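You operate a simulated robot arm through the tools that you are given. There is no shell and no other tool. Be economical: measure what you need, move in short steps, check, and stop when the job is done.

Carry out the task below with a simulated robot arm. There is one attempt and no reset: what you move stays moved.

TASK
Set the small yellow cake on the stand under the dome.
Fine: fit the stand plate on its post for it.
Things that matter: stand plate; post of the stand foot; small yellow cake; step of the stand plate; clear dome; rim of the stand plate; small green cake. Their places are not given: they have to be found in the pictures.

It is judged by the outcome, as a careful person would: the job done as asked, and still so three seconds after it is handed in. It fails if anything else is knocked over, pushed out of place, dropped, spilled or broken.

THE ROBOT
A 7-joint arm with a two-finger parallel gripper, fixed in place. Base frame: the origin is at the foot of the arm, x ahead of it, y to its left, z up; the work surface is at about z = 900. Lengths are in mm, angles in degrees, forces in N, time in s.
With the tool pointing down near the work surface it reaches from about 240 to 680 mm from the base axis. Its first joint turns from -66.0 to 66.0 degrees. Payload 2.4 kg.
Tool frame: the origin (TCP) lies between the finger pads and is the grasp point; the fingertips stand 30 mm ahead of it; z points along the fingers, y is the line along which they close. The gripper opens to 94 mm. The fingers are 28 mm wide and 10 mm thick; the gripper's body (50 by 96 mm) begins 55 mm behind the TCP.
Orientation is that of the tool frame in the base frame, as a unit quaternion [w, x, y, z]. With the fingers straight down and closing along the base's y, the tool's x points along the base's -x, its y along +y and its z along -z.

THE INTERFACE
- The arm moves only by the tool step_arm. Its argument "increments" is a list of rows, each a list of 3 entries, a list of its own where there are three numbers: the opening, from 0 (shut) to 1 (fully open), then the shift along the tool's x, y, z in units of 25 mm (1.0 is 25 mm), then the turn, a rotation vector about the tool's x, y, z in units of 5 degrees (1.0 is 5 degrees). In form: [[grip, [dx, dy, dz], [ax, ay, az]], ...]. A call has 1 to 20 rows; each row shifts and turns the commanded pose from where the row before left it, along the tool's axes as they then stand. A call with a number of a shift or a turn outside -1 to 1 is refused whole. A row lasts 0.2 s, in which the tool goes at most 50 mm and 8.6 degrees; a call with a longer step from one row to the next is refused whole, and so is a gripper value outside its range. A pose out of reach is approached as far as the arm can. The call stops where the force on the tool passes 70 N (or 10 N more than at its start, if that is more) or the arm is blocked; 0.2 s more then pass. The fingers move at their own pace (about 153 mm/s each) and stop on an object; they squeeze with about 38 N. The grip force told is the motor's: it shows also when the fingers shut on nothing. Time passes only in rows, and 0.2 s behind the last, so rows that do not move let the fingers close. It gives the time, the measured TCP pose, the force on the tool (base axes), the opening and the grip force at its end, in the units of the frame above (readings bear some noise).
- Cameras (640 x 400 px; columns grow to the right, rows downward): "scene" is fixed at [42.6, 465.7, 1444.2]; the picture's right is [-0.77, -0.64, 0.00], its down [-0.29, 0.35, -0.89] and it looks along [0.57, -0.68, -0.46] (base axes); focal length 324 px, centre (320, 200). "wrist" rides on the gripper at [-37, 0, -58] in the tool frame; the picture's right is [0.00, -1.00, 0.00], its down [0.97, 0.00, -0.24] and it looks along [0.24, 0.00, 0.97] (tool axes); focal length 218 px, centre (320, 200).
- camera(camera): a new picture of that camera. No time passes.
- locate(camera, pixels): for up to 12 pixels [column, row] of the newest picture of that camera ("zoom" is the newest enlarged one), the place [x, y, z] in the base frame of the surface seen there, good to about 2 mm, but the place of the scene camera against the robot may be out by one fixed shift of up to 18 mm in any direction. No time passes.
- inspect(camera, box): a new picture of the part [left, top, right, bottom] of that camera's present view, enlarged. No time passes.
- finish_job(): hands the job in; it is judged then, once.

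Work in short steps. Measure before you move; look again where a grasp or a placing could have gone wrong, and mend it. You have 80 turns and 34 pictures in all, those below and enlarged ones among them. Open the gripper and draw the arm clear of the work before you hand the job in, unless the task says otherwise; then end with one line.

The tools are called after "Request:" as a command line: name --argument value ..., lists and objects as JSON in quotes. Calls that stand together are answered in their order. step_arm: Moves the arm, as the interface text tells. Its arguments: {"type":"object","properties":{"increments":{"type":"array","items":{"type":"array"}}},"required":["increments"]} The other tools are called the same way: camera (camera) takes a picture; locate (camera, pixels) gives the place of the surface under pixels of a picture; inspect (camera, box) takes an enlarged picture of a part of a camera's view; finish_job () hands the job in.

At the start:

```text
time: 0.0
tool_pos: [344.9, 139.7, 1197.8]
ee_rot: [0.0, 0.0, 1.0, 0.0]
contact_force: [0.4, -0.3, 0.0]
grip_width: 94.2
gripper_force: 0.1
```

scene: 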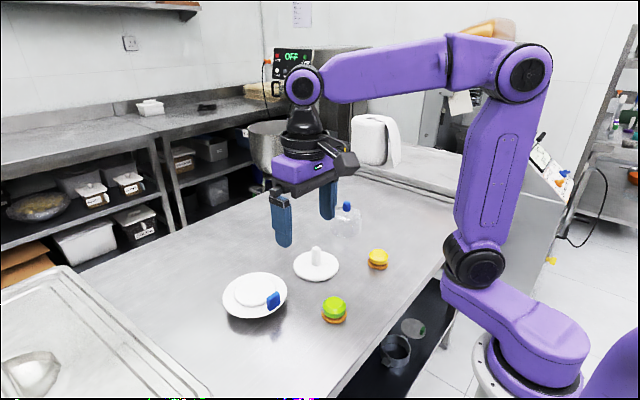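
wrist: 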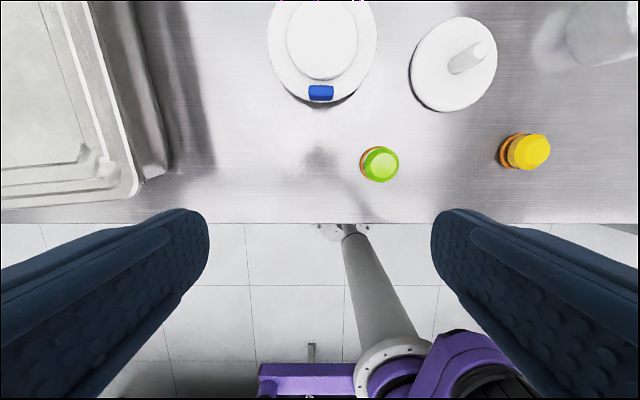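

The pictures show the plate with a blue tab at scene (255,295), the post at (316,262), the yellow cake at (377,259) and the dome at (347,225). I'll enlarge both views.

Request:
inspect --camera "scene" --box '[210, 190, 410, 330]'

Request:
inspect --camera "wrist" --box '[250, 0, 640, 220]'

Request:
locate --camera "wrist" --pixels '[[321, 93], [322, 40], [270, 40], [375, 40], [483, 50], [455, 65], [530, 152], [380, 164], [320, 106], [600, 30], [440, 90], [352, 40]]'

```text
2.86 times, centred on (310, 260) of scene
```

zoom: 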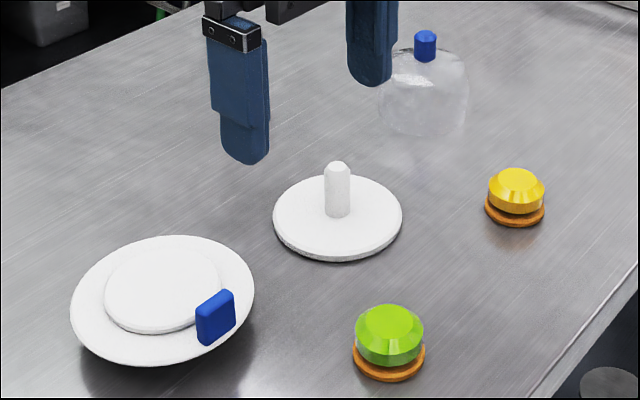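

```text
1.64 times, centred on (445, 110) of wrist
```

zoom: 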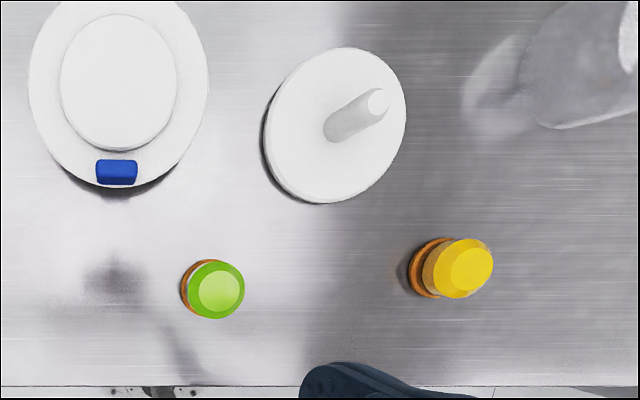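

```text
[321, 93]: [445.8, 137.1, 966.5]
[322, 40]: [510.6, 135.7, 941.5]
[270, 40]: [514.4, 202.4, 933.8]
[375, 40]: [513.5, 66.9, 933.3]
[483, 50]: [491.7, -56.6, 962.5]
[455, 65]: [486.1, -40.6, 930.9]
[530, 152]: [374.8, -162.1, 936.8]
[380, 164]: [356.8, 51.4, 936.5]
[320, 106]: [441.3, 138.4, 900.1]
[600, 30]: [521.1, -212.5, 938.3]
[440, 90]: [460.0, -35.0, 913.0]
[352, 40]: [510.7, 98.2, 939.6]
```

I'll move over the middle of the work for a view of the post, dome and plate from above.

Request:
step_arm --increments '[[1, [-0.7, -1, 0], [0, 0, 0]], [1, [-0.7, -1, 0], [0, 0, 0]], [1, [-0.7, -1, 0], [0, 0, 0]], [1, [-0.7, -1, 0], [0, 0, 0]], [1, [-0.7, -1, 0], [0, 0, 0]], [1, [-0.7, -1, 0], [0, 0, 0]], [1, [-0.7, -1, 0], [0, 0, 0]], [1, [0, 0, 0], [0, 0, 0]]]'

Request:
camera --camera "wrist"

Request:
inspect --camera "scene" --box '[210, 190, 410, 330]'

```text
time: 1.8
tool_pos: [467.7, -35.2, 1196.7]
ee_rot: [-0.001, 0.0, 1.0, -0.001]
contact_force: [-0.1, -0.3, 0.2]
grip_width: 94.0
gripper_force: 0.1
```

```text
29 pictures are left
```

wrist: 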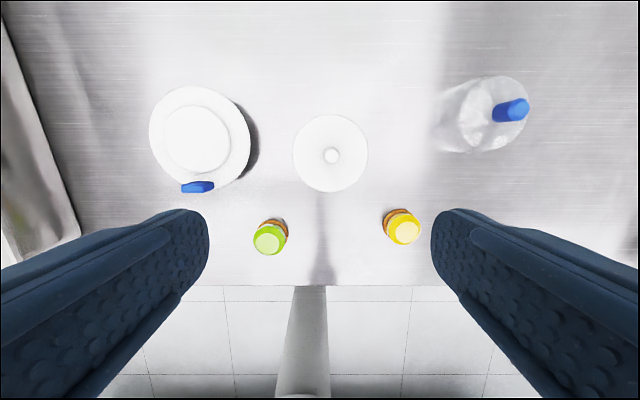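

```text
2.86 times, centred on (310, 260) of scene
```

zoom: 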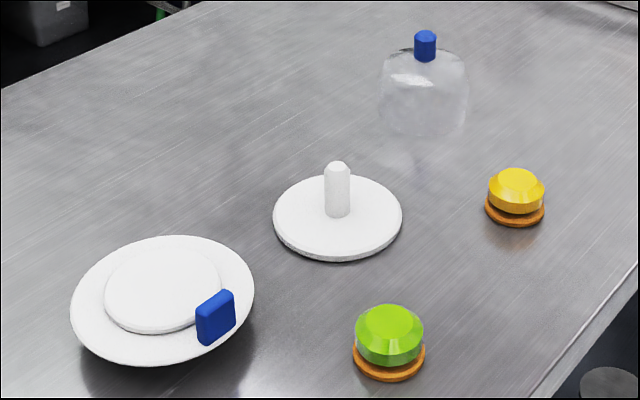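

Now I measure the step edges, the rim, the tab, the post, the dome knob and the dome edge from this picture.

Request:
locate --camera "wrist" --pixels '[[197, 139], [166, 139], [227, 139], [197, 108], [197, 170], [152, 135], [247, 135], [200, 89], [197, 181], [200, 188], [331, 155], [403, 229]]'

Request:
locate --camera "wrist" --pixels '[[518, 109], [497, 112], [470, 152], [436, 140], [500, 145], [525, 90], [296, 155], [365, 155], [331, 189], [331, 119], [212, 185], [183, 187]]'

Request:
locate --camera "zoom" --pixels '[[425, 36], [425, 54], [383, 110], [466, 110], [425, 135], [337, 166], [337, 208], [516, 177], [215, 297], [165, 285], [516, 204], [95, 355]]'

```text
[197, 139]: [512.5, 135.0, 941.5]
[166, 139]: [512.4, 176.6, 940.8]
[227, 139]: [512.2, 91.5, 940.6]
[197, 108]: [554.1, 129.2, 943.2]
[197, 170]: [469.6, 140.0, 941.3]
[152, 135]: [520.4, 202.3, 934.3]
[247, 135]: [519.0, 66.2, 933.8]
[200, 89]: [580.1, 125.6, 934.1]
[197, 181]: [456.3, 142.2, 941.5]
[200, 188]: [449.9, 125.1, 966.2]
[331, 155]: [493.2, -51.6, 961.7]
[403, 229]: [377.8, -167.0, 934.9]
```

```text
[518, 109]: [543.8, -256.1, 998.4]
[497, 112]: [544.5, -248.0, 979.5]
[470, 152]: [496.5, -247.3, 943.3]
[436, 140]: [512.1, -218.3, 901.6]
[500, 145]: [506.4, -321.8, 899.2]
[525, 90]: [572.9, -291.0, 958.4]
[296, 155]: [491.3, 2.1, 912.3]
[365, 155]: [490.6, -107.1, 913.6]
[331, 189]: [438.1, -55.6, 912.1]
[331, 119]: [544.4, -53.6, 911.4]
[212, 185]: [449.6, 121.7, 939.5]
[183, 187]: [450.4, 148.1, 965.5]
```

```text
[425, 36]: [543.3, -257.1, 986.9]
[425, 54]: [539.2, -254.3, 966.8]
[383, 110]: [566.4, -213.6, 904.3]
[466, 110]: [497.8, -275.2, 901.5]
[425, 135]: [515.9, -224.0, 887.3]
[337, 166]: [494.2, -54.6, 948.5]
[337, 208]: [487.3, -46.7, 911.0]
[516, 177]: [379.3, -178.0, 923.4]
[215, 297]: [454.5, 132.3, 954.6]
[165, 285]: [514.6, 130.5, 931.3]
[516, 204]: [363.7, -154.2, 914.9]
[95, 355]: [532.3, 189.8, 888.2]
```

The step looks about as wide as the full opening, so the blue tab may be what I should grip. I'll look closer at the plate.

Request:
step_arm --increments '[[1, [-0.13, 0.966, 0.55], [0, 0, 0]], [1, [-0.13, 0.966, 0.55], [0, 0, 0]], [1, [-0.13, 0.966, 0.55], [0, 0, 0]], [1, [-0.13, 0.966, 0.55], [0, 0, 0]], [1, [-0.13, 0.966, 0.55], [0, 0, 0]], [1, [-0.13, 0.966, 0.55], [0, 0, 0]], [1, [-0.13, 0.966, 0.55], [0, 0, 0]], [1, [0, 0, 0], [0, 0, 0]]]'

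Request:
camera --camera "wrist"

Request:
inspect --camera "scene" --box '[215, 260, 295, 330]'

```text
time: 3.6
tool_pos: [489.7, 133.4, 1100.7]
ee_rot: [0.0, -0.001, 1.0, 0.001]
contact_force: [-0.6, 0.0, -1.0]
grip_width: 94.1
gripper_force: 0.0
```

```text
27 pictures are left
```

wrist: 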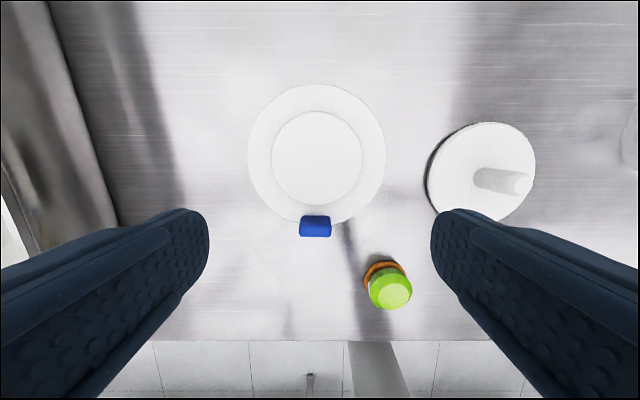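

```text
5.71 times, centred on (255, 295) of scene
```

zoom: 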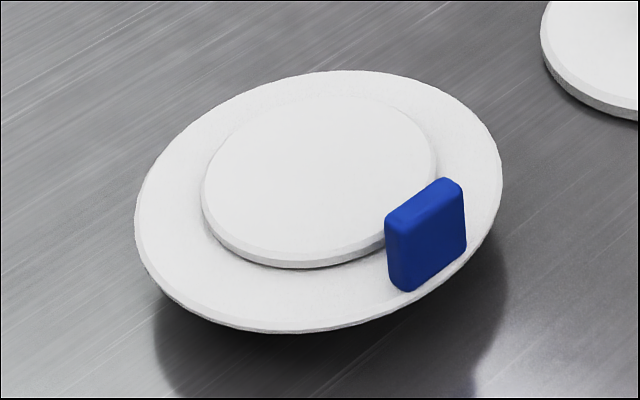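

Request:
locate --camera "wrist" --pixels '[[274, 158], [361, 158], [318, 113], [318, 203], [249, 155], [385, 155], [318, 86], [301, 218], [330, 218], [315, 218], [315, 227], [315, 235]]'

Request:
inspect --camera "wrist" --box '[240, 75, 400, 245]'

Request:
locate --camera "zoom" --pixels '[[320, 200]]'

```text
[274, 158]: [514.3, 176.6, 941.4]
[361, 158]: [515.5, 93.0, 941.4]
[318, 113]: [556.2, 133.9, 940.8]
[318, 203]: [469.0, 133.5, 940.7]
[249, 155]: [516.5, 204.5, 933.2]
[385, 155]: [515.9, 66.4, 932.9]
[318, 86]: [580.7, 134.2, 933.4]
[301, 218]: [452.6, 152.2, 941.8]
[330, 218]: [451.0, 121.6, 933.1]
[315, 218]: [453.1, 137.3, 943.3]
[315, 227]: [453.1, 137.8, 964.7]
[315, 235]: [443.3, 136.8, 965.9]
```

```text
2.35 times, centred on (320, 160) of wrist
```

zoom: 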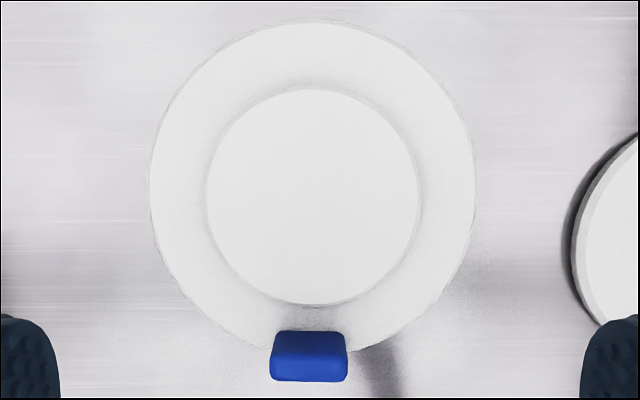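

```text
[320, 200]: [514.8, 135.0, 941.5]
```

The step is about 88 mm across with centre near (513,135). The tab spans x 443–455, y 121–152 and z up to 966. I'll grip the tab face-on, so I turn the tool 90° here.

Request:
step_arm --increments '[[1, [0, 0, 0], [0, 0, 1]], [1, [0, 0, 0], [0, 0, 1]], [1, [0, 0, 0], [0, 0, 1]], [1, [0, 0, 0], [0, 0, 1]], [1, [0, 0, 0], [0, 0, 1]], [1, [0, 0, 0], [0, 0, 1]], [1, [0, 0, 0], [0, 0, 1]], [1, [0, 0, 0], [0, 0, 1]], [1, [0, 0, 0], [0, 0, 1]], [1, [0, 0, 0], [0, 0, 1]], [1, [0, 0, 0], [0, 0, 1]], [1, [0, 0, 0], [0, 0, 1]], [1, [0, 0, 0], [0, 0, 1]], [1, [0, 0, 0], [0, 0, 1]], [1, [0, 0, 0], [0, 0, 1]], [1, [0, 0, 0], [0, 0, 1]], [1, [0, 0, 0], [0, 0, 1]], [1, [0, 0, 0], [0, 0, 1]], [1, [0, 0, 0], [0, 0, 0]]]'

```text
time: 7.6
tool_pos: [490.1, 132.3, 1101.1]
ee_rot: [-0.001, 0.708, 0.707, 0.0]
contact_force: [-0.3, -0.5, -0.1]
grip_width: 94.0
gripper_force: 0.0
```

Request:
step_arm --increments '[[1, [0.17, -0.83, 0], [0, 0, 0]], [1, [0, -0.83, 0], [0, 0, 0]], [1, [0, 0, 1], [0, 0, 0]], [1, [0, 0, 1], [0, 0, 0]], [1, [0, 0, 1], [0, 0, 0]], [1, [0, 0, 0.8], [0, 0, 0]], [1, [0, 0, 0], [0, 0, 0]]]'

Request:
camera --camera "wrist"

```text
time: 9.2
tool_pos: [447.9, 136.3, 1005.6]
ee_rot: [0.0, 0.707, 0.707, 0.0]
contact_force: [0.7, -0.1, 0.5]
grip_width: 93.7
gripper_force: 0.1
```

```text
24 pictures are left
```

wrist: 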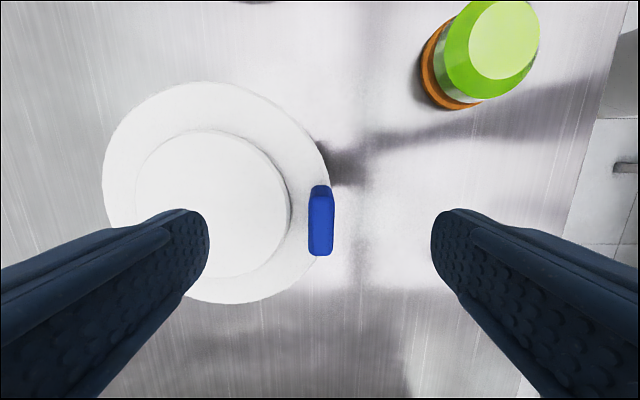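

Request:
locate --camera "wrist" --pixels '[[321, 193], [321, 222], [321, 250], [311, 222], [331, 222]]'

Request:
step_arm --increments '[[1, [0, 0, 0.6], [0, 0, 0]], [1, [0, 0, 0.64], [0, 0, 0]], [1, [0, 0, 0], [0, 0, 0]]]'

```text
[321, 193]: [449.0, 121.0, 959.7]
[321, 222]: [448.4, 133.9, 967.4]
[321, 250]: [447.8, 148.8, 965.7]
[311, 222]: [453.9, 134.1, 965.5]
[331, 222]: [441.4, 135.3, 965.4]
```

```text
time: 10.0
tool_pos: [449.2, 136.3, 974.8]
ee_rot: [0.0, 0.707, 0.707, 0.0]
contact_force: [0.6, 0.0, -0.1]
grip_width: 94.1
gripper_force: 0.1
```

Aligned with the tab; closing on it gently.

Request:
step_arm --increments '[[0.6, [0, 0, 0], [0, 0, 0]], [0.3, [0, 0, 0], [0, 0, 0]], [0.2, [0, 0, 0], [0, 0, 0]], [0.1, [0, 0, 0], [0, 0, 0]], [0, [0, 0, 0], [0, 0, 0]], [0, [0, 0, 0], [0, 0, 0]]]'

```text
time: 11.4
tool_pos: [449.3, 137.7, 975.3]
ee_rot: [0.001, 0.707, 0.707, 0.0]
contact_force: [0.0, 1.3, 0.0]
grip_width: 12.4
gripper_force: 38.1
```

Gripped at 12.4 mm. I'll lift slowly by 30 mm and look for tilt.

Request:
step_arm --increments '[[0, [0, 0, -0.3], [0, 0, 0]], [0, [0, 0, -0.3], [0, 0, 0]], [0, [0, 0, -0.3], [0, 0, 0]], [0, [0, 0, -0.3], [0, 0, 0]], [0, [0, 0, 0], [0, 0, 0]], [0, [0, 0, 0], [0, 0, 0]]]'

Request:
inspect --camera "scene" --box '[200, 180, 360, 330]'

Request:
camera --camera "wrist"

```text
time: 12.8
tool_pos: [448.6, 136.8, 1005.7]
ee_rot: [0.0, 0.707, 0.707, 0.001]
contact_force: [-0.1, 0.5, -1.6]
grip_width: 12.4
gripper_force: 37.8
```

```text
2.67 times, centred on (280, 255) of scene
```

zoom: 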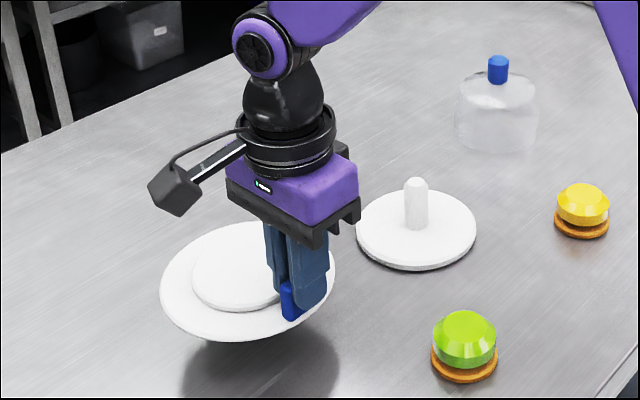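

```text
22 pictures are left
```

wrist: 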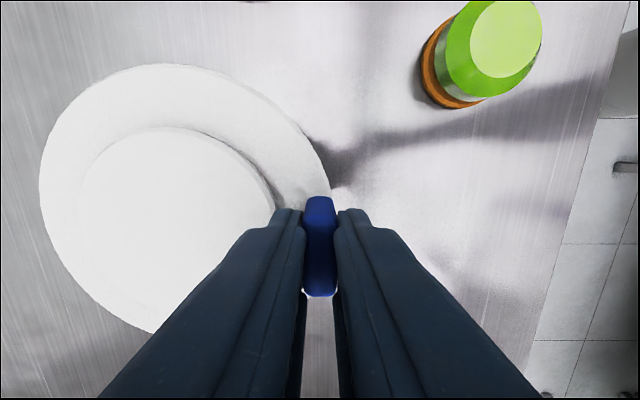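

Request:
locate --camera "wrist" --pixels '[[85, 200], [170, 135], [260, 190], [170, 220], [48, 190], [170, 70], [110, 290], [150, 325], [125, 230], [220, 200], [318, 215], [60, 150]]'

```text
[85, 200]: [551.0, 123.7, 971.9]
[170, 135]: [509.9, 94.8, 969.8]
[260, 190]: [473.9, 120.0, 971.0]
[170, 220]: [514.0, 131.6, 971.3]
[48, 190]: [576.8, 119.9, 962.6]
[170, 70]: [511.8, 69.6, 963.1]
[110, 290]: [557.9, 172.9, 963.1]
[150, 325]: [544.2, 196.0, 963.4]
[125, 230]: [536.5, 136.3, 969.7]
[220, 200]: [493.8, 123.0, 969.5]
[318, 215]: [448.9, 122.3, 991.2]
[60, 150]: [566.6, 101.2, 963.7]
```

The plate is level (step at z≈970, rim 963). I'll lift further, move part way toward the post, and measure both the plate and the post.

Request:
step_arm --increments '[[0, [0, 0, -0.6], [0, 0, 0]], [0, [0, 0, -0.6], [0, 0, 0]], [0, [0, 0, -0.6], [0, 0, 0]], [0, [0, 0, -0.6], [0, 0, 0]], [0, [-0.5, 0, 0], [0, 0, 0]], [0, [-0.6, 0, 0], [0, 0, 0]], [0, [-0.6, 0, 0], [0, 0, 0]], [0, [-0.5, 0, 0], [0, 0, 0]], [0, [0, 0, 0], [0, 0, 0]], [0, [0, 0, 0], [0, 0, 0]]]'

Request:
camera --camera "wrist"

```text
time: 15.0
tool_pos: [448.3, 81.5, 1063.6]
ee_rot: [-0.001, 0.707, 0.707, -0.001]
contact_force: [-0.1, 0.1, -1.9]
grip_width: 12.2
gripper_force: 38.1
```

```text
21 pictures are left
```

wrist: 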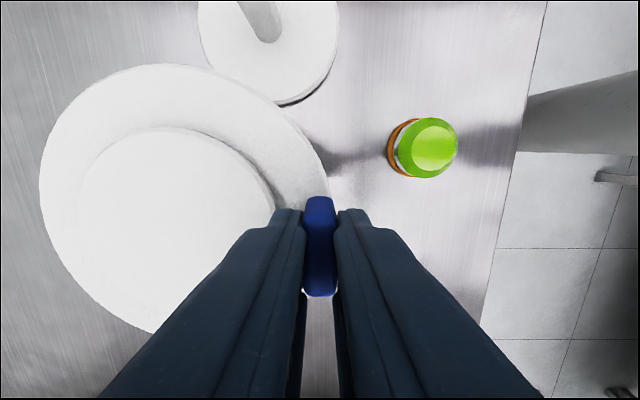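

Request:
locate --camera "wrist" --pixels '[[43, 190], [165, 67], [86, 104], [250, 98], [308, 150], [68, 270], [130, 322], [202, 30], [335, 35], [285, 101], [320, 80], [265, 40]]'

```text
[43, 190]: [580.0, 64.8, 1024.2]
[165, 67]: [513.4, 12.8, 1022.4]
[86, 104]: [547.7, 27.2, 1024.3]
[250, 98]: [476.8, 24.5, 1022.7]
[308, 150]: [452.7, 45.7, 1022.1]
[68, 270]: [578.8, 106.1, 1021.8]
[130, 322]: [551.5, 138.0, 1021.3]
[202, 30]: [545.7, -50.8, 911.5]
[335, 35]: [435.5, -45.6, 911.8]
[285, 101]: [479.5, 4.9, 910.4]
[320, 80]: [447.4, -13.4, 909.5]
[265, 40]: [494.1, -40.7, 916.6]
```

Plate centre is about 64 mm in +x from the TCP, and the post is near (492,-51.5). I'll carry the plate over the post.

Request:
step_arm --increments '[[0, [-0.6, -0.1, 0], [0, 0, 0]], [0, [-0.9, -0.14, 0], [0, 0, 0]], [0, [-1, -0.15, 0], [0, 0, 0]], [0, [-1, -0.15, 0], [0, 0, 0]], [0, [-1, -0.15, 0], [0, 0, 0]], [0, [-0.79, -0.13, 0], [0, 0, 0]], [0, [0, 0, 0], [0, 0, 0]], [0, [0, 0, 0], [0, 0, 0]], [0, [0, 0, 0], [0, 0, 0]]]'

Request:
inspect --camera "scene" --box '[240, 180, 400, 300]'

```text
time: 17.0
tool_pos: [427.6, -49.0, 1064.8]
ee_rot: [0.0, 0.707, 0.707, 0.0]
contact_force: [0.3, -0.8, -1.3]
grip_width: 12.3
gripper_force: 38.4
```

```text
3.33 times, centred on (320, 240) of scene
```

zoom: 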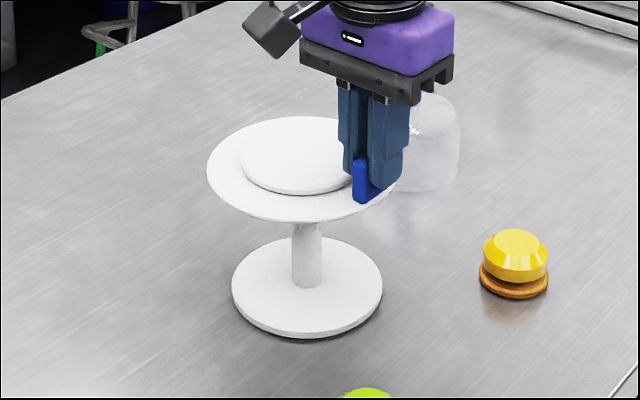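

Request:
locate --camera "zoom" --pixels '[[209, 168], [300, 119], [230, 202], [300, 219], [250, 133], [342, 214], [234, 286], [381, 286], [307, 332], [255, 322], [360, 322], [307, 250]]'

```text
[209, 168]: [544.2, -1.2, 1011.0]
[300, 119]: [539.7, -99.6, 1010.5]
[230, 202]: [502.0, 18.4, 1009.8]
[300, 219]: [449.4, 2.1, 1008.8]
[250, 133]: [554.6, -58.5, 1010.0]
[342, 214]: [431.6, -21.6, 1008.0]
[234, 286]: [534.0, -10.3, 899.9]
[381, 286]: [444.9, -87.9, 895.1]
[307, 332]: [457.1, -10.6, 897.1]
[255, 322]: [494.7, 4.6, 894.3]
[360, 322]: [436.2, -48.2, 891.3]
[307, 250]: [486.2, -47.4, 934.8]
```

Laterally the plate centre (column ≈307) matches the post (≈307). I'll shift 1–2 mm toward -y and lower to near contact, watching the force.

Request:
step_arm --increments '[[0, [-0.08, 0.04, 0], [0, 0, 0]], [0, [0, 0, 0.3], [0, 0, 0]], [0, [0, 0, 0.3], [0, 0, 0]], [0, [0, 0, 0.2], [0, 0, 0]], [0, [0, 0, 0], [0, 0, 0]], [0, [0, 0, 0], [0, 0, 0]]]'

```text
time: 18.4
tool_pos: [428.5, -51.5, 1044.1]
ee_rot: [-0.001, 0.707, 0.708, 0.0]
contact_force: [0.2, 0.0, -0.6]
grip_width: 12.1
gripper_force: 38.6
```

Request:
step_arm --increments '[[0, [0, 0, 0.12], [0, 0, 0]], [0, [0, 0, 0.12], [0, 0, 0]], [0, [0, 0, 0.12], [0, 0, 0]], [0, [0, 0, 0.12], [0, 0, 0]], [0, [0, 0, 0], [0, 0, 0]]]'

```text
time: 19.6
tool_pos: [428.5, -51.6, 1032.9]
ee_rot: [0.0, 0.707, 0.707, 0.0]
contact_force: [-0.1, 0.2, -2.1]
grip_width: 12.4
gripper_force: 38.2
```

No contact force with the hub bottom now below the post top, so it seems to be entering. I continue.

Request:
step_arm --increments '[[0, [0, 0, 0.12], [0, 0, 0]], [0, [0, 0, 0.12], [0, 0, 0]], [0, [0, 0, 0.12], [0, 0, 0]], [0, [0, 0, 0], [0, 0, 0]]]'

Request:
inspect --camera "scene" --box '[240, 180, 400, 300]'

```text
time: 20.6
tool_pos: [429.0, -52.9, 1024.5]
ee_rot: [0.0, 0.707, 0.707, -0.001]
contact_force: [-0.4, -0.1, -0.5]
grip_width: 12.2
gripper_force: 38.5
```

```text
3.33 times, centred on (320, 240) of scene
```

zoom: 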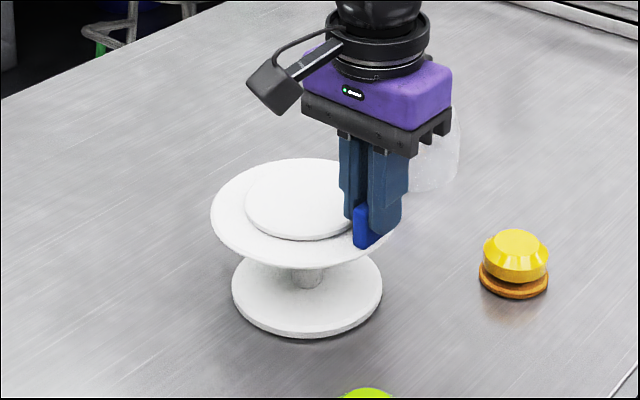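

Request:
step_arm --increments '[[0, [0, 0, 0.1], [0, 0, 0]], [0, [0, 0, 0.1], [0, 0, 0]], [0, [0, 0, 0.1], [0, 0, 0]], [0, [0, 0, 0], [0, 0, 0]]]'

```text
time: 21.6
tool_pos: [427.8, -51.3, 1016.2]
ee_rot: [0.0, 0.707, 0.707, 0.0]
contact_force: [-0.4, -0.5, -1.1]
grip_width: 12.0
gripper_force: 38.0
```

Request:
step_arm --increments '[[0, [0, 0, 0.08], [0, 0, 0]], [0, [0, 0, 0.08], [0, 0, 0]], [0, [0, 0, 0], [0, 0, 0]]]'

```text
time: 22.4
tool_pos: [428.7, -50.3, 1012.0]
ee_rot: [-0.001, 0.707, 0.707, -0.001]
contact_force: [-2.1, -0.2, -2.8]
grip_width: 12.2
gripper_force: 37.9
```

Request:
step_arm --increments '[[0, [0, 0, 0.08], [0, 0, 0]], [0, [0, 0, 0], [0, 0, 0]]]'

```text
time: 23.0
tool_pos: [428.0, -52.8, 1010.6]
ee_rot: [0.0, 0.707, 0.707, 0.0]
contact_force: [-3.3, 0.1, 2.3]
grip_width: 12.2
gripper_force: 38.2
```

Request:
step_arm --increments '[[0, [0, -0.04, 0], [0, 0, 0]], [0, [0, 0, 0.06], [0, 0, 0]], [0, [0, 0, 0], [0, 0, 0]]]'

Request:
inspect --camera "scene" --box '[240, 180, 400, 300]'

```text
time: 23.8
tool_pos: [428.9, -52.2, 1010.2]
ee_rot: [0.002, 0.707, 0.707, 0.001]
contact_force: [-4.5, 1.5, 23.8]
grip_width: 12.3
gripper_force: 37.8
```

```text
3.33 times, centred on (320, 240) of scene
```

zoom: 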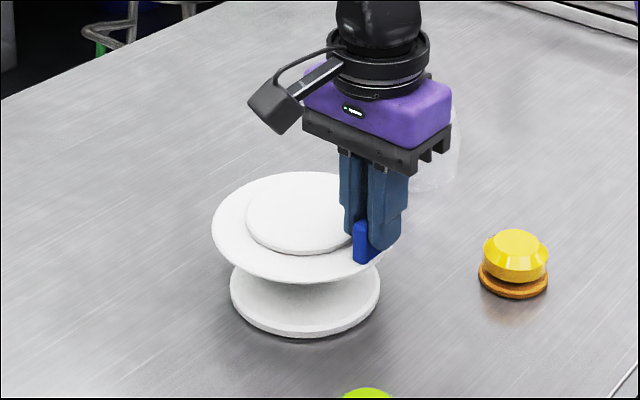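

A firm stop (24 N) with the plate level and the post fully inside, so it is seated. I unload slightly and open.

Request:
step_arm --increments '[[0, [0, 0, -0.06], [0, 0, 0]], [0, [0, 0, 0], [0, 0, 0]], [0.2, [0, 0, 0], [0, 0, 0]], [0.3, [0, 0, 0], [0, 0, 0]], [0.3, [0, 0, -0.5], [0, 0, 0]], [0.3, [0, 0, -1], [0, 0, 0]], [0.3, [0, 0, -1], [0, 0, 0]], [1, [0, 0, -1], [0, 0, 0]], [1, [0, 0, -1], [0, 0, 0]], [1, [0, 0, 0], [0, 0, 0]]]'

Request:
camera --camera "wrist"

Request:
inspect --camera "scene" --box '[240, 180, 400, 300]'

```text
time: 26.0
tool_pos: [428.4, -51.1, 1122.7]
ee_rot: [0.0, 0.707, 0.707, 0.001]
contact_force: [0.2, 0.6, 0.1]
grip_width: 94.0
gripper_force: 0.0
```

```text
17 pictures are left
```

wrist: 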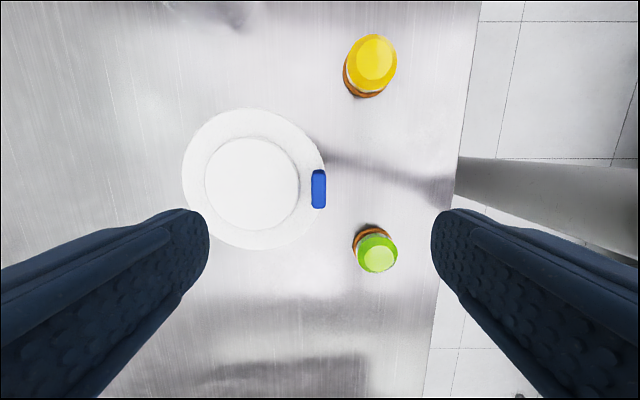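

```text
3.33 times, centred on (320, 240) of scene
```

zoom: 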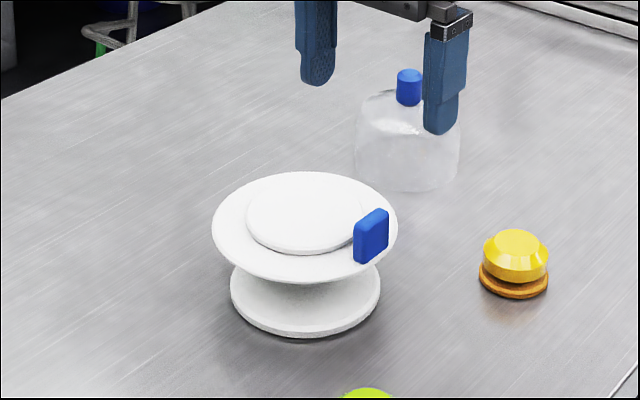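

Request:
locate --camera "wrist" --pixels '[[252, 185], [208, 185], [296, 185], [252, 141], [252, 228], [184, 178], [252, 111], [252, 246], [370, 60], [369, 40], [366, 93], [230, 15]]'

Request:
inspect --camera "wrist" --box '[320, 20, 420, 110]'

```text
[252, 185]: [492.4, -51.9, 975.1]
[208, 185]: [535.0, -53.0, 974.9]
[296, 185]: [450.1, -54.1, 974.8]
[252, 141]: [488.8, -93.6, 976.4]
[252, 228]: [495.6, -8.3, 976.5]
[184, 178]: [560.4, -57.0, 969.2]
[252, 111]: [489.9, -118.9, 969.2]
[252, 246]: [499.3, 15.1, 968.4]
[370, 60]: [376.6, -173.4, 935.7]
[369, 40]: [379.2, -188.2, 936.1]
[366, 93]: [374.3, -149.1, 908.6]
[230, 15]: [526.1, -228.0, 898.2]
```

```text
4.44 times, centred on (370, 65) of wrist
```

zoom: 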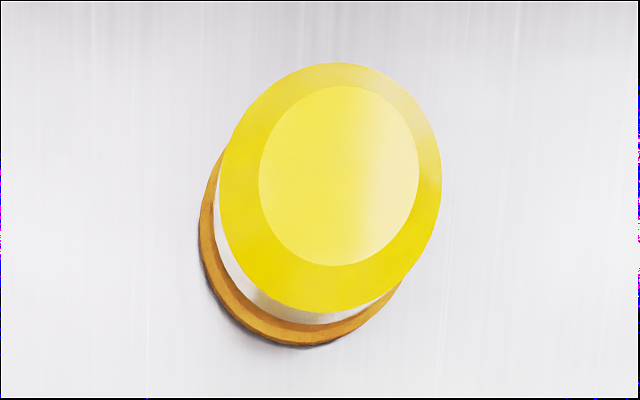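

The plate sits level (step z≈975.5, centre ≈(492.5,-51.5)). Now I move above the yellow cake to measure it.

Request:
step_arm --increments '[[1, [-0.94, -0.42, 0.3], [0, 0, 0]], [1, [-0.94, -0.42, 0.3], [0, 0, 0]], [1, [-0.94, -0.41, 0.3], [0, 0, 0]], [1, [-0.94, -0.41, 0.3], [0, 0, 0]], [1, [-0.92, -0.41, 0.3], [0, 0, 0]], [1, [0, 0, 0], [0, 0, 0]]]'

Request:
camera --camera "wrist"

```text
time: 27.4
tool_pos: [375.4, -169.0, 1084.4]
ee_rot: [0.0, 0.707, 0.707, -0.001]
contact_force: [-0.1, 0.5, -0.1]
grip_width: 94.0
gripper_force: 0.0
```

```text
14 pictures are left
```

wrist: 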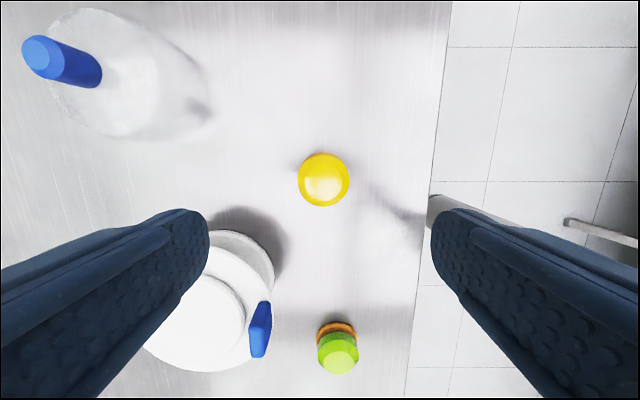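

Request:
locate --camera "wrist" --pixels '[[324, 179], [301, 180], [347, 180], [324, 157], [324, 203], [40, 52], [98, 72], [66, 60], [120, 130], [200, 120], [150, 135], [24, 45]]'

Request:
inspect --camera "scene" --box '[310, 180, 410, 280]'

```text
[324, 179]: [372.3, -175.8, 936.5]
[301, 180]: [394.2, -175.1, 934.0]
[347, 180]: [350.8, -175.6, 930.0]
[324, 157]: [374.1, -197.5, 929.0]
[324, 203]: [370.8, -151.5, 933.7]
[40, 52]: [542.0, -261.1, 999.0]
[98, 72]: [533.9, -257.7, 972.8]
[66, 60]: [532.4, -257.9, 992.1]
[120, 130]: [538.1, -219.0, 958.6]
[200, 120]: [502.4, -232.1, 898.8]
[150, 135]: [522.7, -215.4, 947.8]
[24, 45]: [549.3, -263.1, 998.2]
```

```text
4.00 times, centred on (360, 230) of scene
```

zoom: 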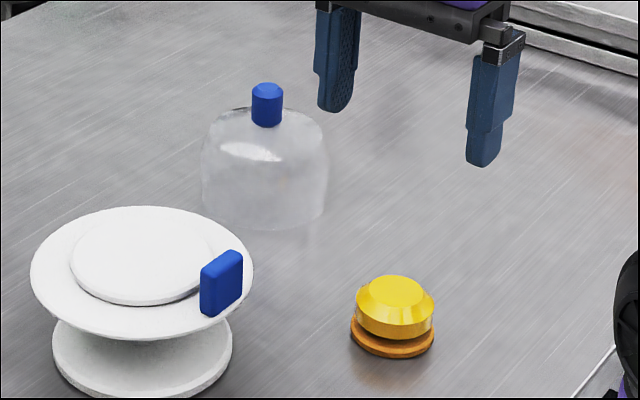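

Cake centre ≈(372.3,-174.7), top z 936, about 48 mm wide. I centre on it and descend so the tips come to z≈911.

Request:
step_arm --increments '[[1, [-0.22, -0.12, 0], [0, 0, 0]], [1, [0, 0, 1], [0, 0, 0]], [1, [0, 0, 1], [0, 0, 0]], [1, [0, 0, 1], [0, 0, 0]], [1, [0, 0, 1], [0, 0, 0]], [1, [0, 0, 1], [0, 0, 0]], [1, [0, 0, 0.73], [0, 0, 0]], [1, [0, 0, 0], [0, 0, 0]]]'

```text
time: 29.2
tool_pos: [373.4, -174.7, 941.3]
ee_rot: [0.0, 0.707, 0.707, 0.0]
contact_force: [0.4, -1.0, -0.4]
grip_width: 94.2
gripper_force: 0.0
```

Request:
step_arm --increments '[[0.75, [0, 0, 0], [0, 0, 0]], [0.6, [0, 0, 0], [0, 0, 0]], [0.5, [0, 0, 0], [0, 0, 0]], [0.3, [0, 0, 0], [0, 0, 0]], [0, [0, 0, 0], [0, 0, 0]], [0, [0, 0, 0], [0, 0, 0]], [0, [0, 0, -0.4], [0, 0, 0]], [0, [0, 0, -0.4], [0, 0, 0]], [0, [0, 0, 0], [0, 0, 0]]]'

Request:
camera --camera "wrist"

```text
time: 31.2
tool_pos: [373.4, -174.9, 962.4]
ee_rot: [0.0, 0.707, 0.707, 0.0]
contact_force: [0.0, -0.7, -0.9]
grip_width: 48.8
gripper_force: 37.7
```

```text
12 pictures are left
```

wrist: 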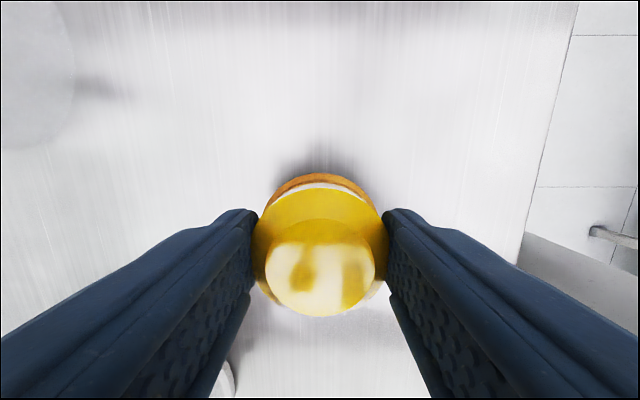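

Request:
locate --camera "wrist" --pixels '[[319, 222], [319, 312], [267, 268], [372, 268], [319, 268]]'

Request:
step_arm --increments '[[0, [0, 0, -0.7], [0, 0, 0]], [0, [0, 0, -0.8], [0, 0, 0]], [0, [0, 0, -0.8], [0, 0, 0]], [0, [0, 0, -0.8], [0, 0, 0]], [0, [0, 0, -0.7], [0, 0, 0]], [0, [0, 0, 0], [0, 0, 0]]]'

```text
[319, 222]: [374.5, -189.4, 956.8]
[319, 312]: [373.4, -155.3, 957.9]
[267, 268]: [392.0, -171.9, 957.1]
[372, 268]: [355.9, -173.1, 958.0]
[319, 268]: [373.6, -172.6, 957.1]
```

```text
time: 32.6
tool_pos: [373.3, -174.7, 1057.3]
ee_rot: [0.0, 0.708, 0.707, 0.0]
contact_force: [-1.2, 0.4, -0.1]
grip_width: 48.7
gripper_force: 37.7
```

Cake held level, with its centre about 2 mm in +y from the TCP. I carry it above the step centre.

Request:
step_arm --increments '[[0, [0.5, 0.5, -0.2], [0, 0, 0]], [0, [0.8, 0.8, 0], [0, 0, 0]], [0, [0.9, 0.9, 0], [0, 0, 0]], [0, [0.9, 0.9, 0], [0, 0, 0]], [0, [0.9, 0.9, 0], [0, 0, 0]], [0, [0.5, 0.5, 0], [0, 0, 0]], [0, [0.34, 0.26, 0], [0, 0, 0]], [0, [0, 0, 0], [0, 0, 0]], [0, [0, 0, 0], [0, 0, 0]]]'

```text
time: 34.6
tool_pos: [492.5, -53.2, 1062.5]
ee_rot: [-0.001, 0.707, 0.707, -0.001]
contact_force: [0.2, 0.6, 0.5]
grip_width: 48.8
gripper_force: 38.0
```

Request:
step_arm --increments '[[0, [0, 0, 0.6], [0, 0, 0]], [0, [0, 0, 0.6], [0, 0, 0]], [0, [0, 0, 0.4], [0, 0, 0]], [0, [0, 0, 0.08], [0, 0, 0]], [0, [0, 0, 0], [0, 0, 0]]]'

Request:
step_arm --increments '[[0, [0, 0, 0.06], [0, 0, 0]], [0, [0, 0, 0], [0, 0, 0]]]'

```text
time: 35.8
tool_pos: [492.7, -53.6, 1019.3]
ee_rot: [-0.001, 0.707, 0.708, 0.0]
contact_force: [0.2, -0.4, -1.3]
grip_width: 48.7
gripper_force: 37.9
```

```text
time: 36.4
tool_pos: [491.9, -53.7, 1018.8]
ee_rot: [-0.001, 0.707, 0.707, 0.0]
contact_force: [-0.7, 0.2, -0.3]
grip_width: 48.7
gripper_force: 37.6
```

Request:
step_arm --increments '[[0, [0, 0, 0.05], [0, 0, 0]], [0, [0, 0, 0.04], [0, 0, 0]], [0, [0, 0, 0], [0, 0, 0]]]'

```text
time: 37.2
tool_pos: [492.2, -54.2, 1017.7]
ee_rot: [0.0, 0.707, 0.707, 0.001]
contact_force: [-3.3, 0.8, 17.6]
grip_width: 48.4
gripper_force: 38.3
```

Contact at 17.6 N: the cake is on the step. I unload, open and rise.

Request:
step_arm --increments '[[0, [0, 0, -0.05], [0, 0, 0]], [0, [0, 0, 0], [0, 0, 0]], [0.6, [0, 0, 0], [0, 0, 0]], [0.7, [0, 0, 0], [0, 0, 0]], [0.75, [0, 0, 0], [0, 0, 0]], [0.75, [0, 0, -0.5], [0, 0, 0]], [0.75, [0, 0, -1], [0, 0, 0]], [0.75, [0, 0, -1], [0, 0, 0]], [0.75, [0, 0, -1], [0, 0, 0]], [1, [0, 0, -1], [0, 0, 0]], [1, [0, 0, -1], [0, 0, 0]], [1, [0, 0, 0], [0, 0, 0]]]'

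Request:
camera --camera "wrist"

Request:
inspect --camera "scene" --box '[240, 170, 400, 290]'

```text
time: 39.8
tool_pos: [492.6, -53.3, 1155.5]
ee_rot: [0.0, 0.707, 0.707, -0.001]
contact_force: [-0.6, 0.2, -1.2]
grip_width: 94.2
gripper_force: 0.1
```

```text
11 pictures are left
```

wrist: 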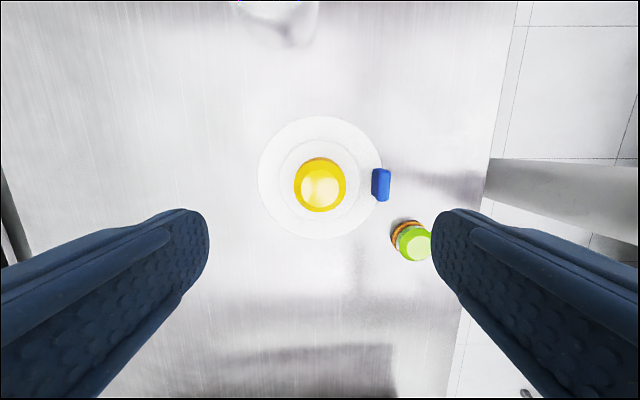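

```text
3.33 times, centred on (320, 230) of scene
```

zoom: 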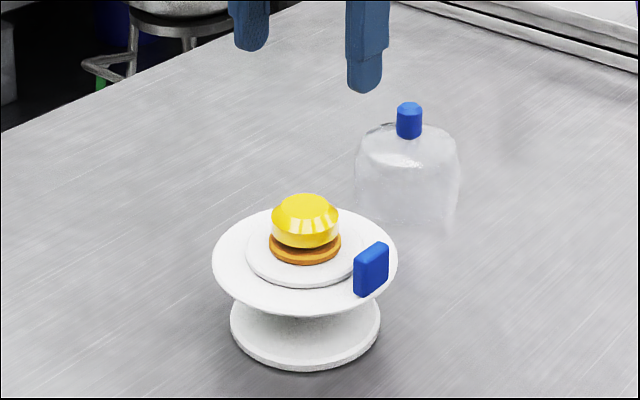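

The cake stands centred and upright. Next, the dome: I move above its knob and measure.

Request:
step_arm --increments '[[1, [-0.9, 0.22, 0], [0, 0, 0]], [1, [-0.9, 0.22, 0], [0, 0, 0]], [1, [-0.9, 0.22, 0], [0, 0, 0]], [1, [-0.9, 0.22, 0], [0, 0, 0]], [1, [-0.9, 0.22, 0], [0, 0, 0]], [1, [-0.9, 0.22, 0], [0, 0, 0]], [1, [-0.9, 0.22, 0], [0, 0, 0]], [1, [-0.9, 0.22, 0], [0, 0, 0]], [1, [-0.9, 0.22, 0], [0, 0, 0]], [1, [0, 0, 0.8], [0, 0, 0]], [1, [0, 0, 0], [0, 0, 0]]]'

Request:
camera --camera "wrist"

```text
time: 42.2
tool_pos: [540.9, -255.7, 1134.7]
ee_rot: [0.0, 0.707, 0.707, 0.0]
contact_force: [0.3, 0.0, -0.1]
grip_width: 93.7
gripper_force: 0.1
```

```text
9 pictures are left
```

wrist: 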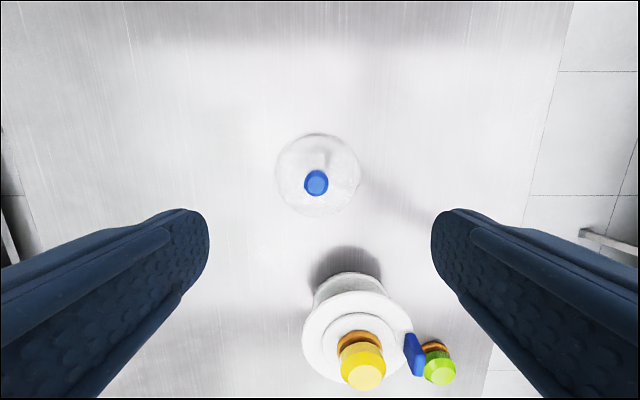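

Request:
locate --camera "wrist" --pixels '[[316, 182], [309, 182], [325, 182], [316, 174], [316, 190], [277, 172], [358, 172], [318, 135], [318, 213], [318, 205], [350, 190], [285, 190]]'

Request:
inspect --camera "wrist" --box '[260, 120, 380, 230]'

```text
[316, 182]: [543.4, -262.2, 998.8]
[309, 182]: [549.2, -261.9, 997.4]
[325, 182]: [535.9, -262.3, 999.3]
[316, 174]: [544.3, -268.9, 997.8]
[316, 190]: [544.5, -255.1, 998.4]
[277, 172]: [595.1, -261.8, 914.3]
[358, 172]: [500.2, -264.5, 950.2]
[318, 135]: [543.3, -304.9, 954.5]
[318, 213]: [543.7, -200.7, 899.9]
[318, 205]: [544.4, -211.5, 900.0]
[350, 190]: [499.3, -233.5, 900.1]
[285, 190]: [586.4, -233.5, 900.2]
```

```text
3.64 times, centred on (320, 175) of wrist
```

zoom: 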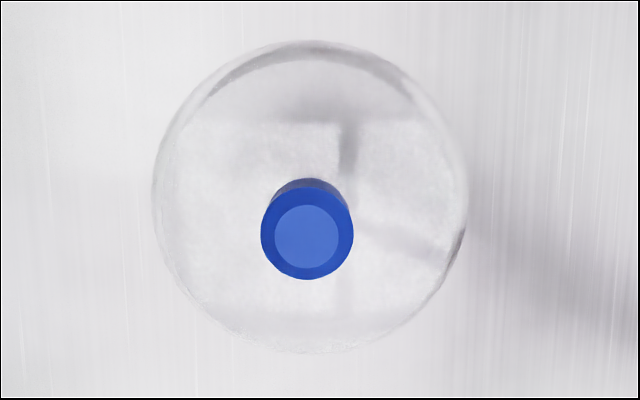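

Knob centre ≈(543.4,-262), top z 998.5, about 22 mm wide. I centre on it, part-close and descend with tips to z≈982.

Request:
step_arm --increments '[[0.8, [-0.25, 0.1, 0], [0, 0, 0]], [0.7, [0, 0, 1], [0, 0, 0]], [0.7, [0, 0, 1], [0, 0, 0]], [0.7, [0, 0, 1], [0, 0, 0]], [0.7, [0, 0, 1], [0, 0, 0]], [0.7, [0, 0, 0.9], [0, 0, 0]], [0.7, [0, 0, 0], [0, 0, 0]]]'

Request:
camera --camera "wrist"

```text
time: 43.8
tool_pos: [543.9, -261.7, 1012.1]
ee_rot: [0.0, 0.707, 0.707, 0.0]
contact_force: [0.3, 0.9, 0.6]
grip_width: 66.0
gripper_force: 0.0
```

```text
7 pictures are left
```

wrist: 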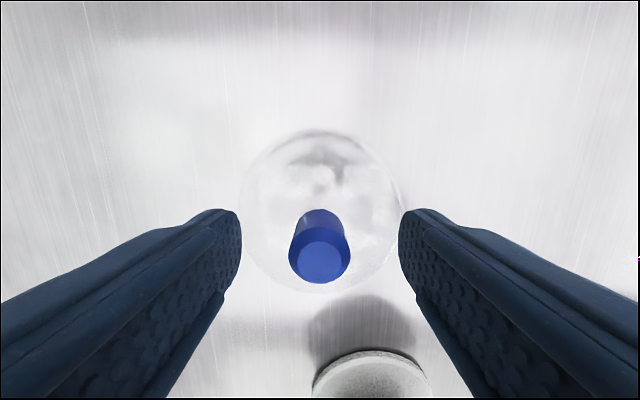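

Centred between the fingers (knob at column 320). Closing on it and lifting a little.

Request:
step_arm --increments '[[0.5, [0, 0, 0], [0, 0, 0]], [0.35, [0, 0, 0], [0, 0, 0]], [0.25, [0, 0, 0], [0, 0, 0]], [0.1, [0, 0, 0], [0, 0, 0]], [0, [0, 0, 0], [0, 0, 0]], [0, [0, 0, 0], [0, 0, 0]], [0, [0, 0, -0.4], [0, 0, 0]], [0, [0, 0, -0.4], [0, 0, 0]], [0, [0, 0, 0], [0, 0, 0]]]'

Request:
locate --camera "wrist" --pixels '[[321, 261], [321, 244], [321, 279]]'

```text
time: 45.8
tool_pos: [541.7, -261.6, 1032.3]
ee_rot: [0.0, 0.707, 0.707, -0.001]
contact_force: [-0.3, -0.5, -0.7]
grip_width: 22.3
gripper_force: 38.1
```

```text
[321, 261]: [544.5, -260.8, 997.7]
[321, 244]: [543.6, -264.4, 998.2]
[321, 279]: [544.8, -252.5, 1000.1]
```

Gripped at 22.3 mm. I raise it so the dome edge clears the cake (TCP ≥ 1145) and check it hangs straight.

Request:
step_arm --increments '[[0, [0, 0, -0.6], [0, 0, 0]], [0, [0, 0, -0.8], [0, 0, 0]], [0, [0, 0, -0.9], [0, 0, 0]], [0, [0, 0, -0.9], [0, 0, 0]], [0, [0, 0, -0.9], [0, 0, 0]], [0, [0, 0, -0.7], [0, 0, 0]], [0, [0, 0, 0], [0, 0, 0]], [0, [0, 0, 0], [0, 0, 0]]]'

Request:
inspect --camera "scene" --box '[240, 110, 420, 290]'

```text
time: 47.6
tool_pos: [544.6, -262.0, 1152.6]
ee_rot: [0.0, 0.707, 0.707, -0.001]
contact_force: [-0.3, 0.0, -1.3]
grip_width: 22.5
gripper_force: 37.9
```

```text
2.22 times, centred on (330, 200) of scene
```

zoom: 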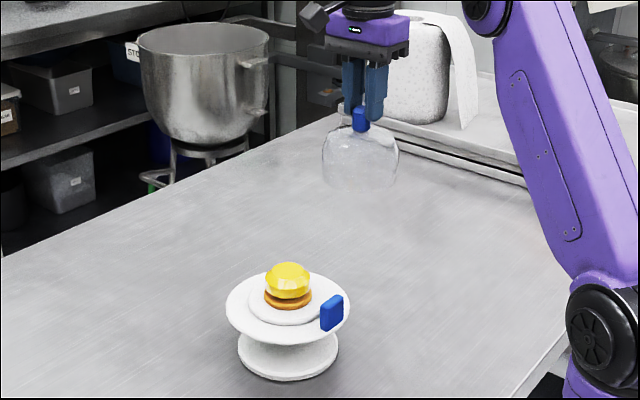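

Hanging straight and clear. I carry it over the cake.

Request:
step_arm --increments '[[0, [0.5, -0.12, 0], [0, 0, 0]], [0, [0.8, -0.2, 0], [0, 0, 0]], [0, [0.9, -0.22, 0], [0, 0, 0]], [0, [0.9, -0.22, 0], [0, 0, 0]], [0, [0.9, -0.22, 0], [0, 0, 0]], [0, [0.9, -0.22, 0], [0, 0, 0]], [0, [0.9, -0.22, 0], [0, 0, 0]], [0, [0.9, -0.22, 0], [0, 0, 0]], [0, [0.8, -0.2, 0], [0, 0, 0]], [0, [0.5, -0.12, 0], [0, 0, 0]], [0, [0.37, -0.08, 0], [0, 0, 0]], [0, [0, 0, 0], [0, 0, 0]], [0, [0, 0, 0], [0, 0, 0]]]'

Request:
inspect --camera "scene" --box '[260, 150, 380, 290]'

```text
time: 50.4
tool_pos: [493.8, -53.1, 1153.1]
ee_rot: [0.0, 0.707, 0.707, 0.0]
contact_force: [0.0, 0.4, -0.1]
grip_width: 22.3
gripper_force: 37.9
```

```text
2.86 times, centred on (320, 220) of scene
```

zoom: 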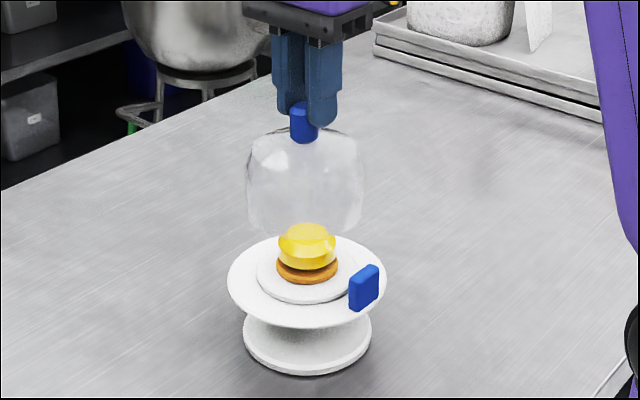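

Dome (column ≈305) and plate (≈307) line up. I lower until the dome edge is just above the step.

Request:
step_arm --increments '[[0, [0, 0, 0.4], [0, 0, 0]], [0, [0, 0, 0.5], [0, 0, 0]], [0, [0, 0, 0.5], [0, 0, 0]], [0, [0, 0, 0.5], [0, 0, 0]], [0, [0, 0, 0.4], [0, 0, 0]], [0, [0, 0, 0], [0, 0, 0]]]'

Request:
inspect --camera "scene" --box '[270, 190, 370, 290]'

```text
time: 51.8
tool_pos: [493.3, -52.1, 1096.9]
ee_rot: [0.0, 0.706, 0.708, 0.001]
contact_force: [-0.7, 0.3, 0.3]
grip_width: 21.9
gripper_force: 37.8
```

```text
4.00 times, centred on (320, 240) of scene
```

zoom: 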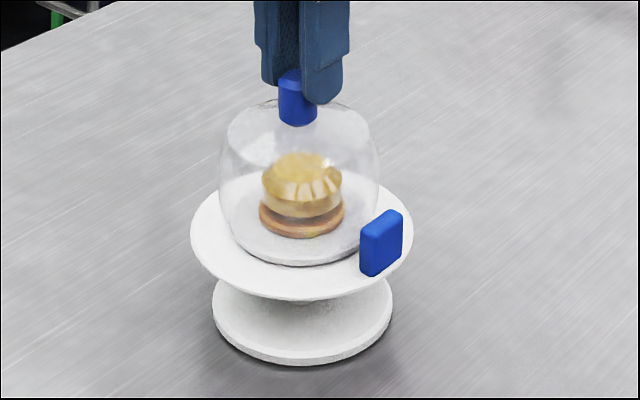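

Request:
step_arm --increments '[[0, [-0.03, -0.04, 0.1], [0, 0, 0]], [0, [0, 0, 0.12], [0, 0, 0]], [0, [0, 0, 0.12], [0, 0, 0]], [0, [0, 0, 0.12], [0, 0, 0]], [0, [0, 0, 0], [0, 0, 0]]]'

```text
time: 53.0
tool_pos: [492.8, -53.8, 1082.7]
ee_rot: [0.0, 0.708, 0.707, 0.001]
contact_force: [1.4, -3.3, -1.0]
grip_width: 21.3
gripper_force: 38.0
```

Request:
step_arm --increments '[[0, [0, 0, 0.06], [0, 0, 0]], [0, [0, 0, 0.06], [0, 0, 0]], [0, [0, 0, 0], [0, 0, 0]]]'

Request:
inspect --camera "scene" --box '[270, 190, 370, 290]'

```text
time: 53.8
tool_pos: [492.9, -53.7, 1082.2]
ee_rot: [0.001, 0.707, 0.707, 0.002]
contact_force: [0.1, -3.1, 25.1]
grip_width: 21.6
gripper_force: 38.3
```

```text
4.00 times, centred on (320, 240) of scene
```

zoom: 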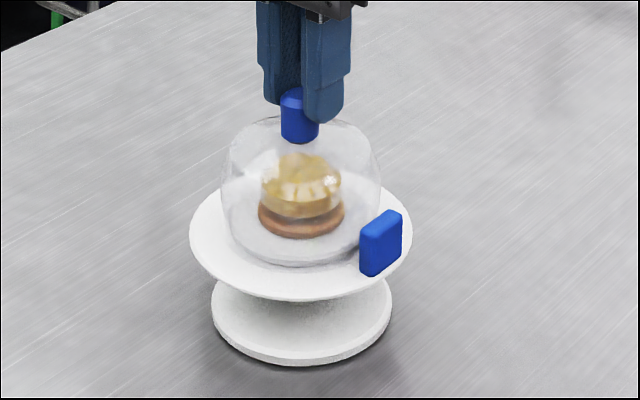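

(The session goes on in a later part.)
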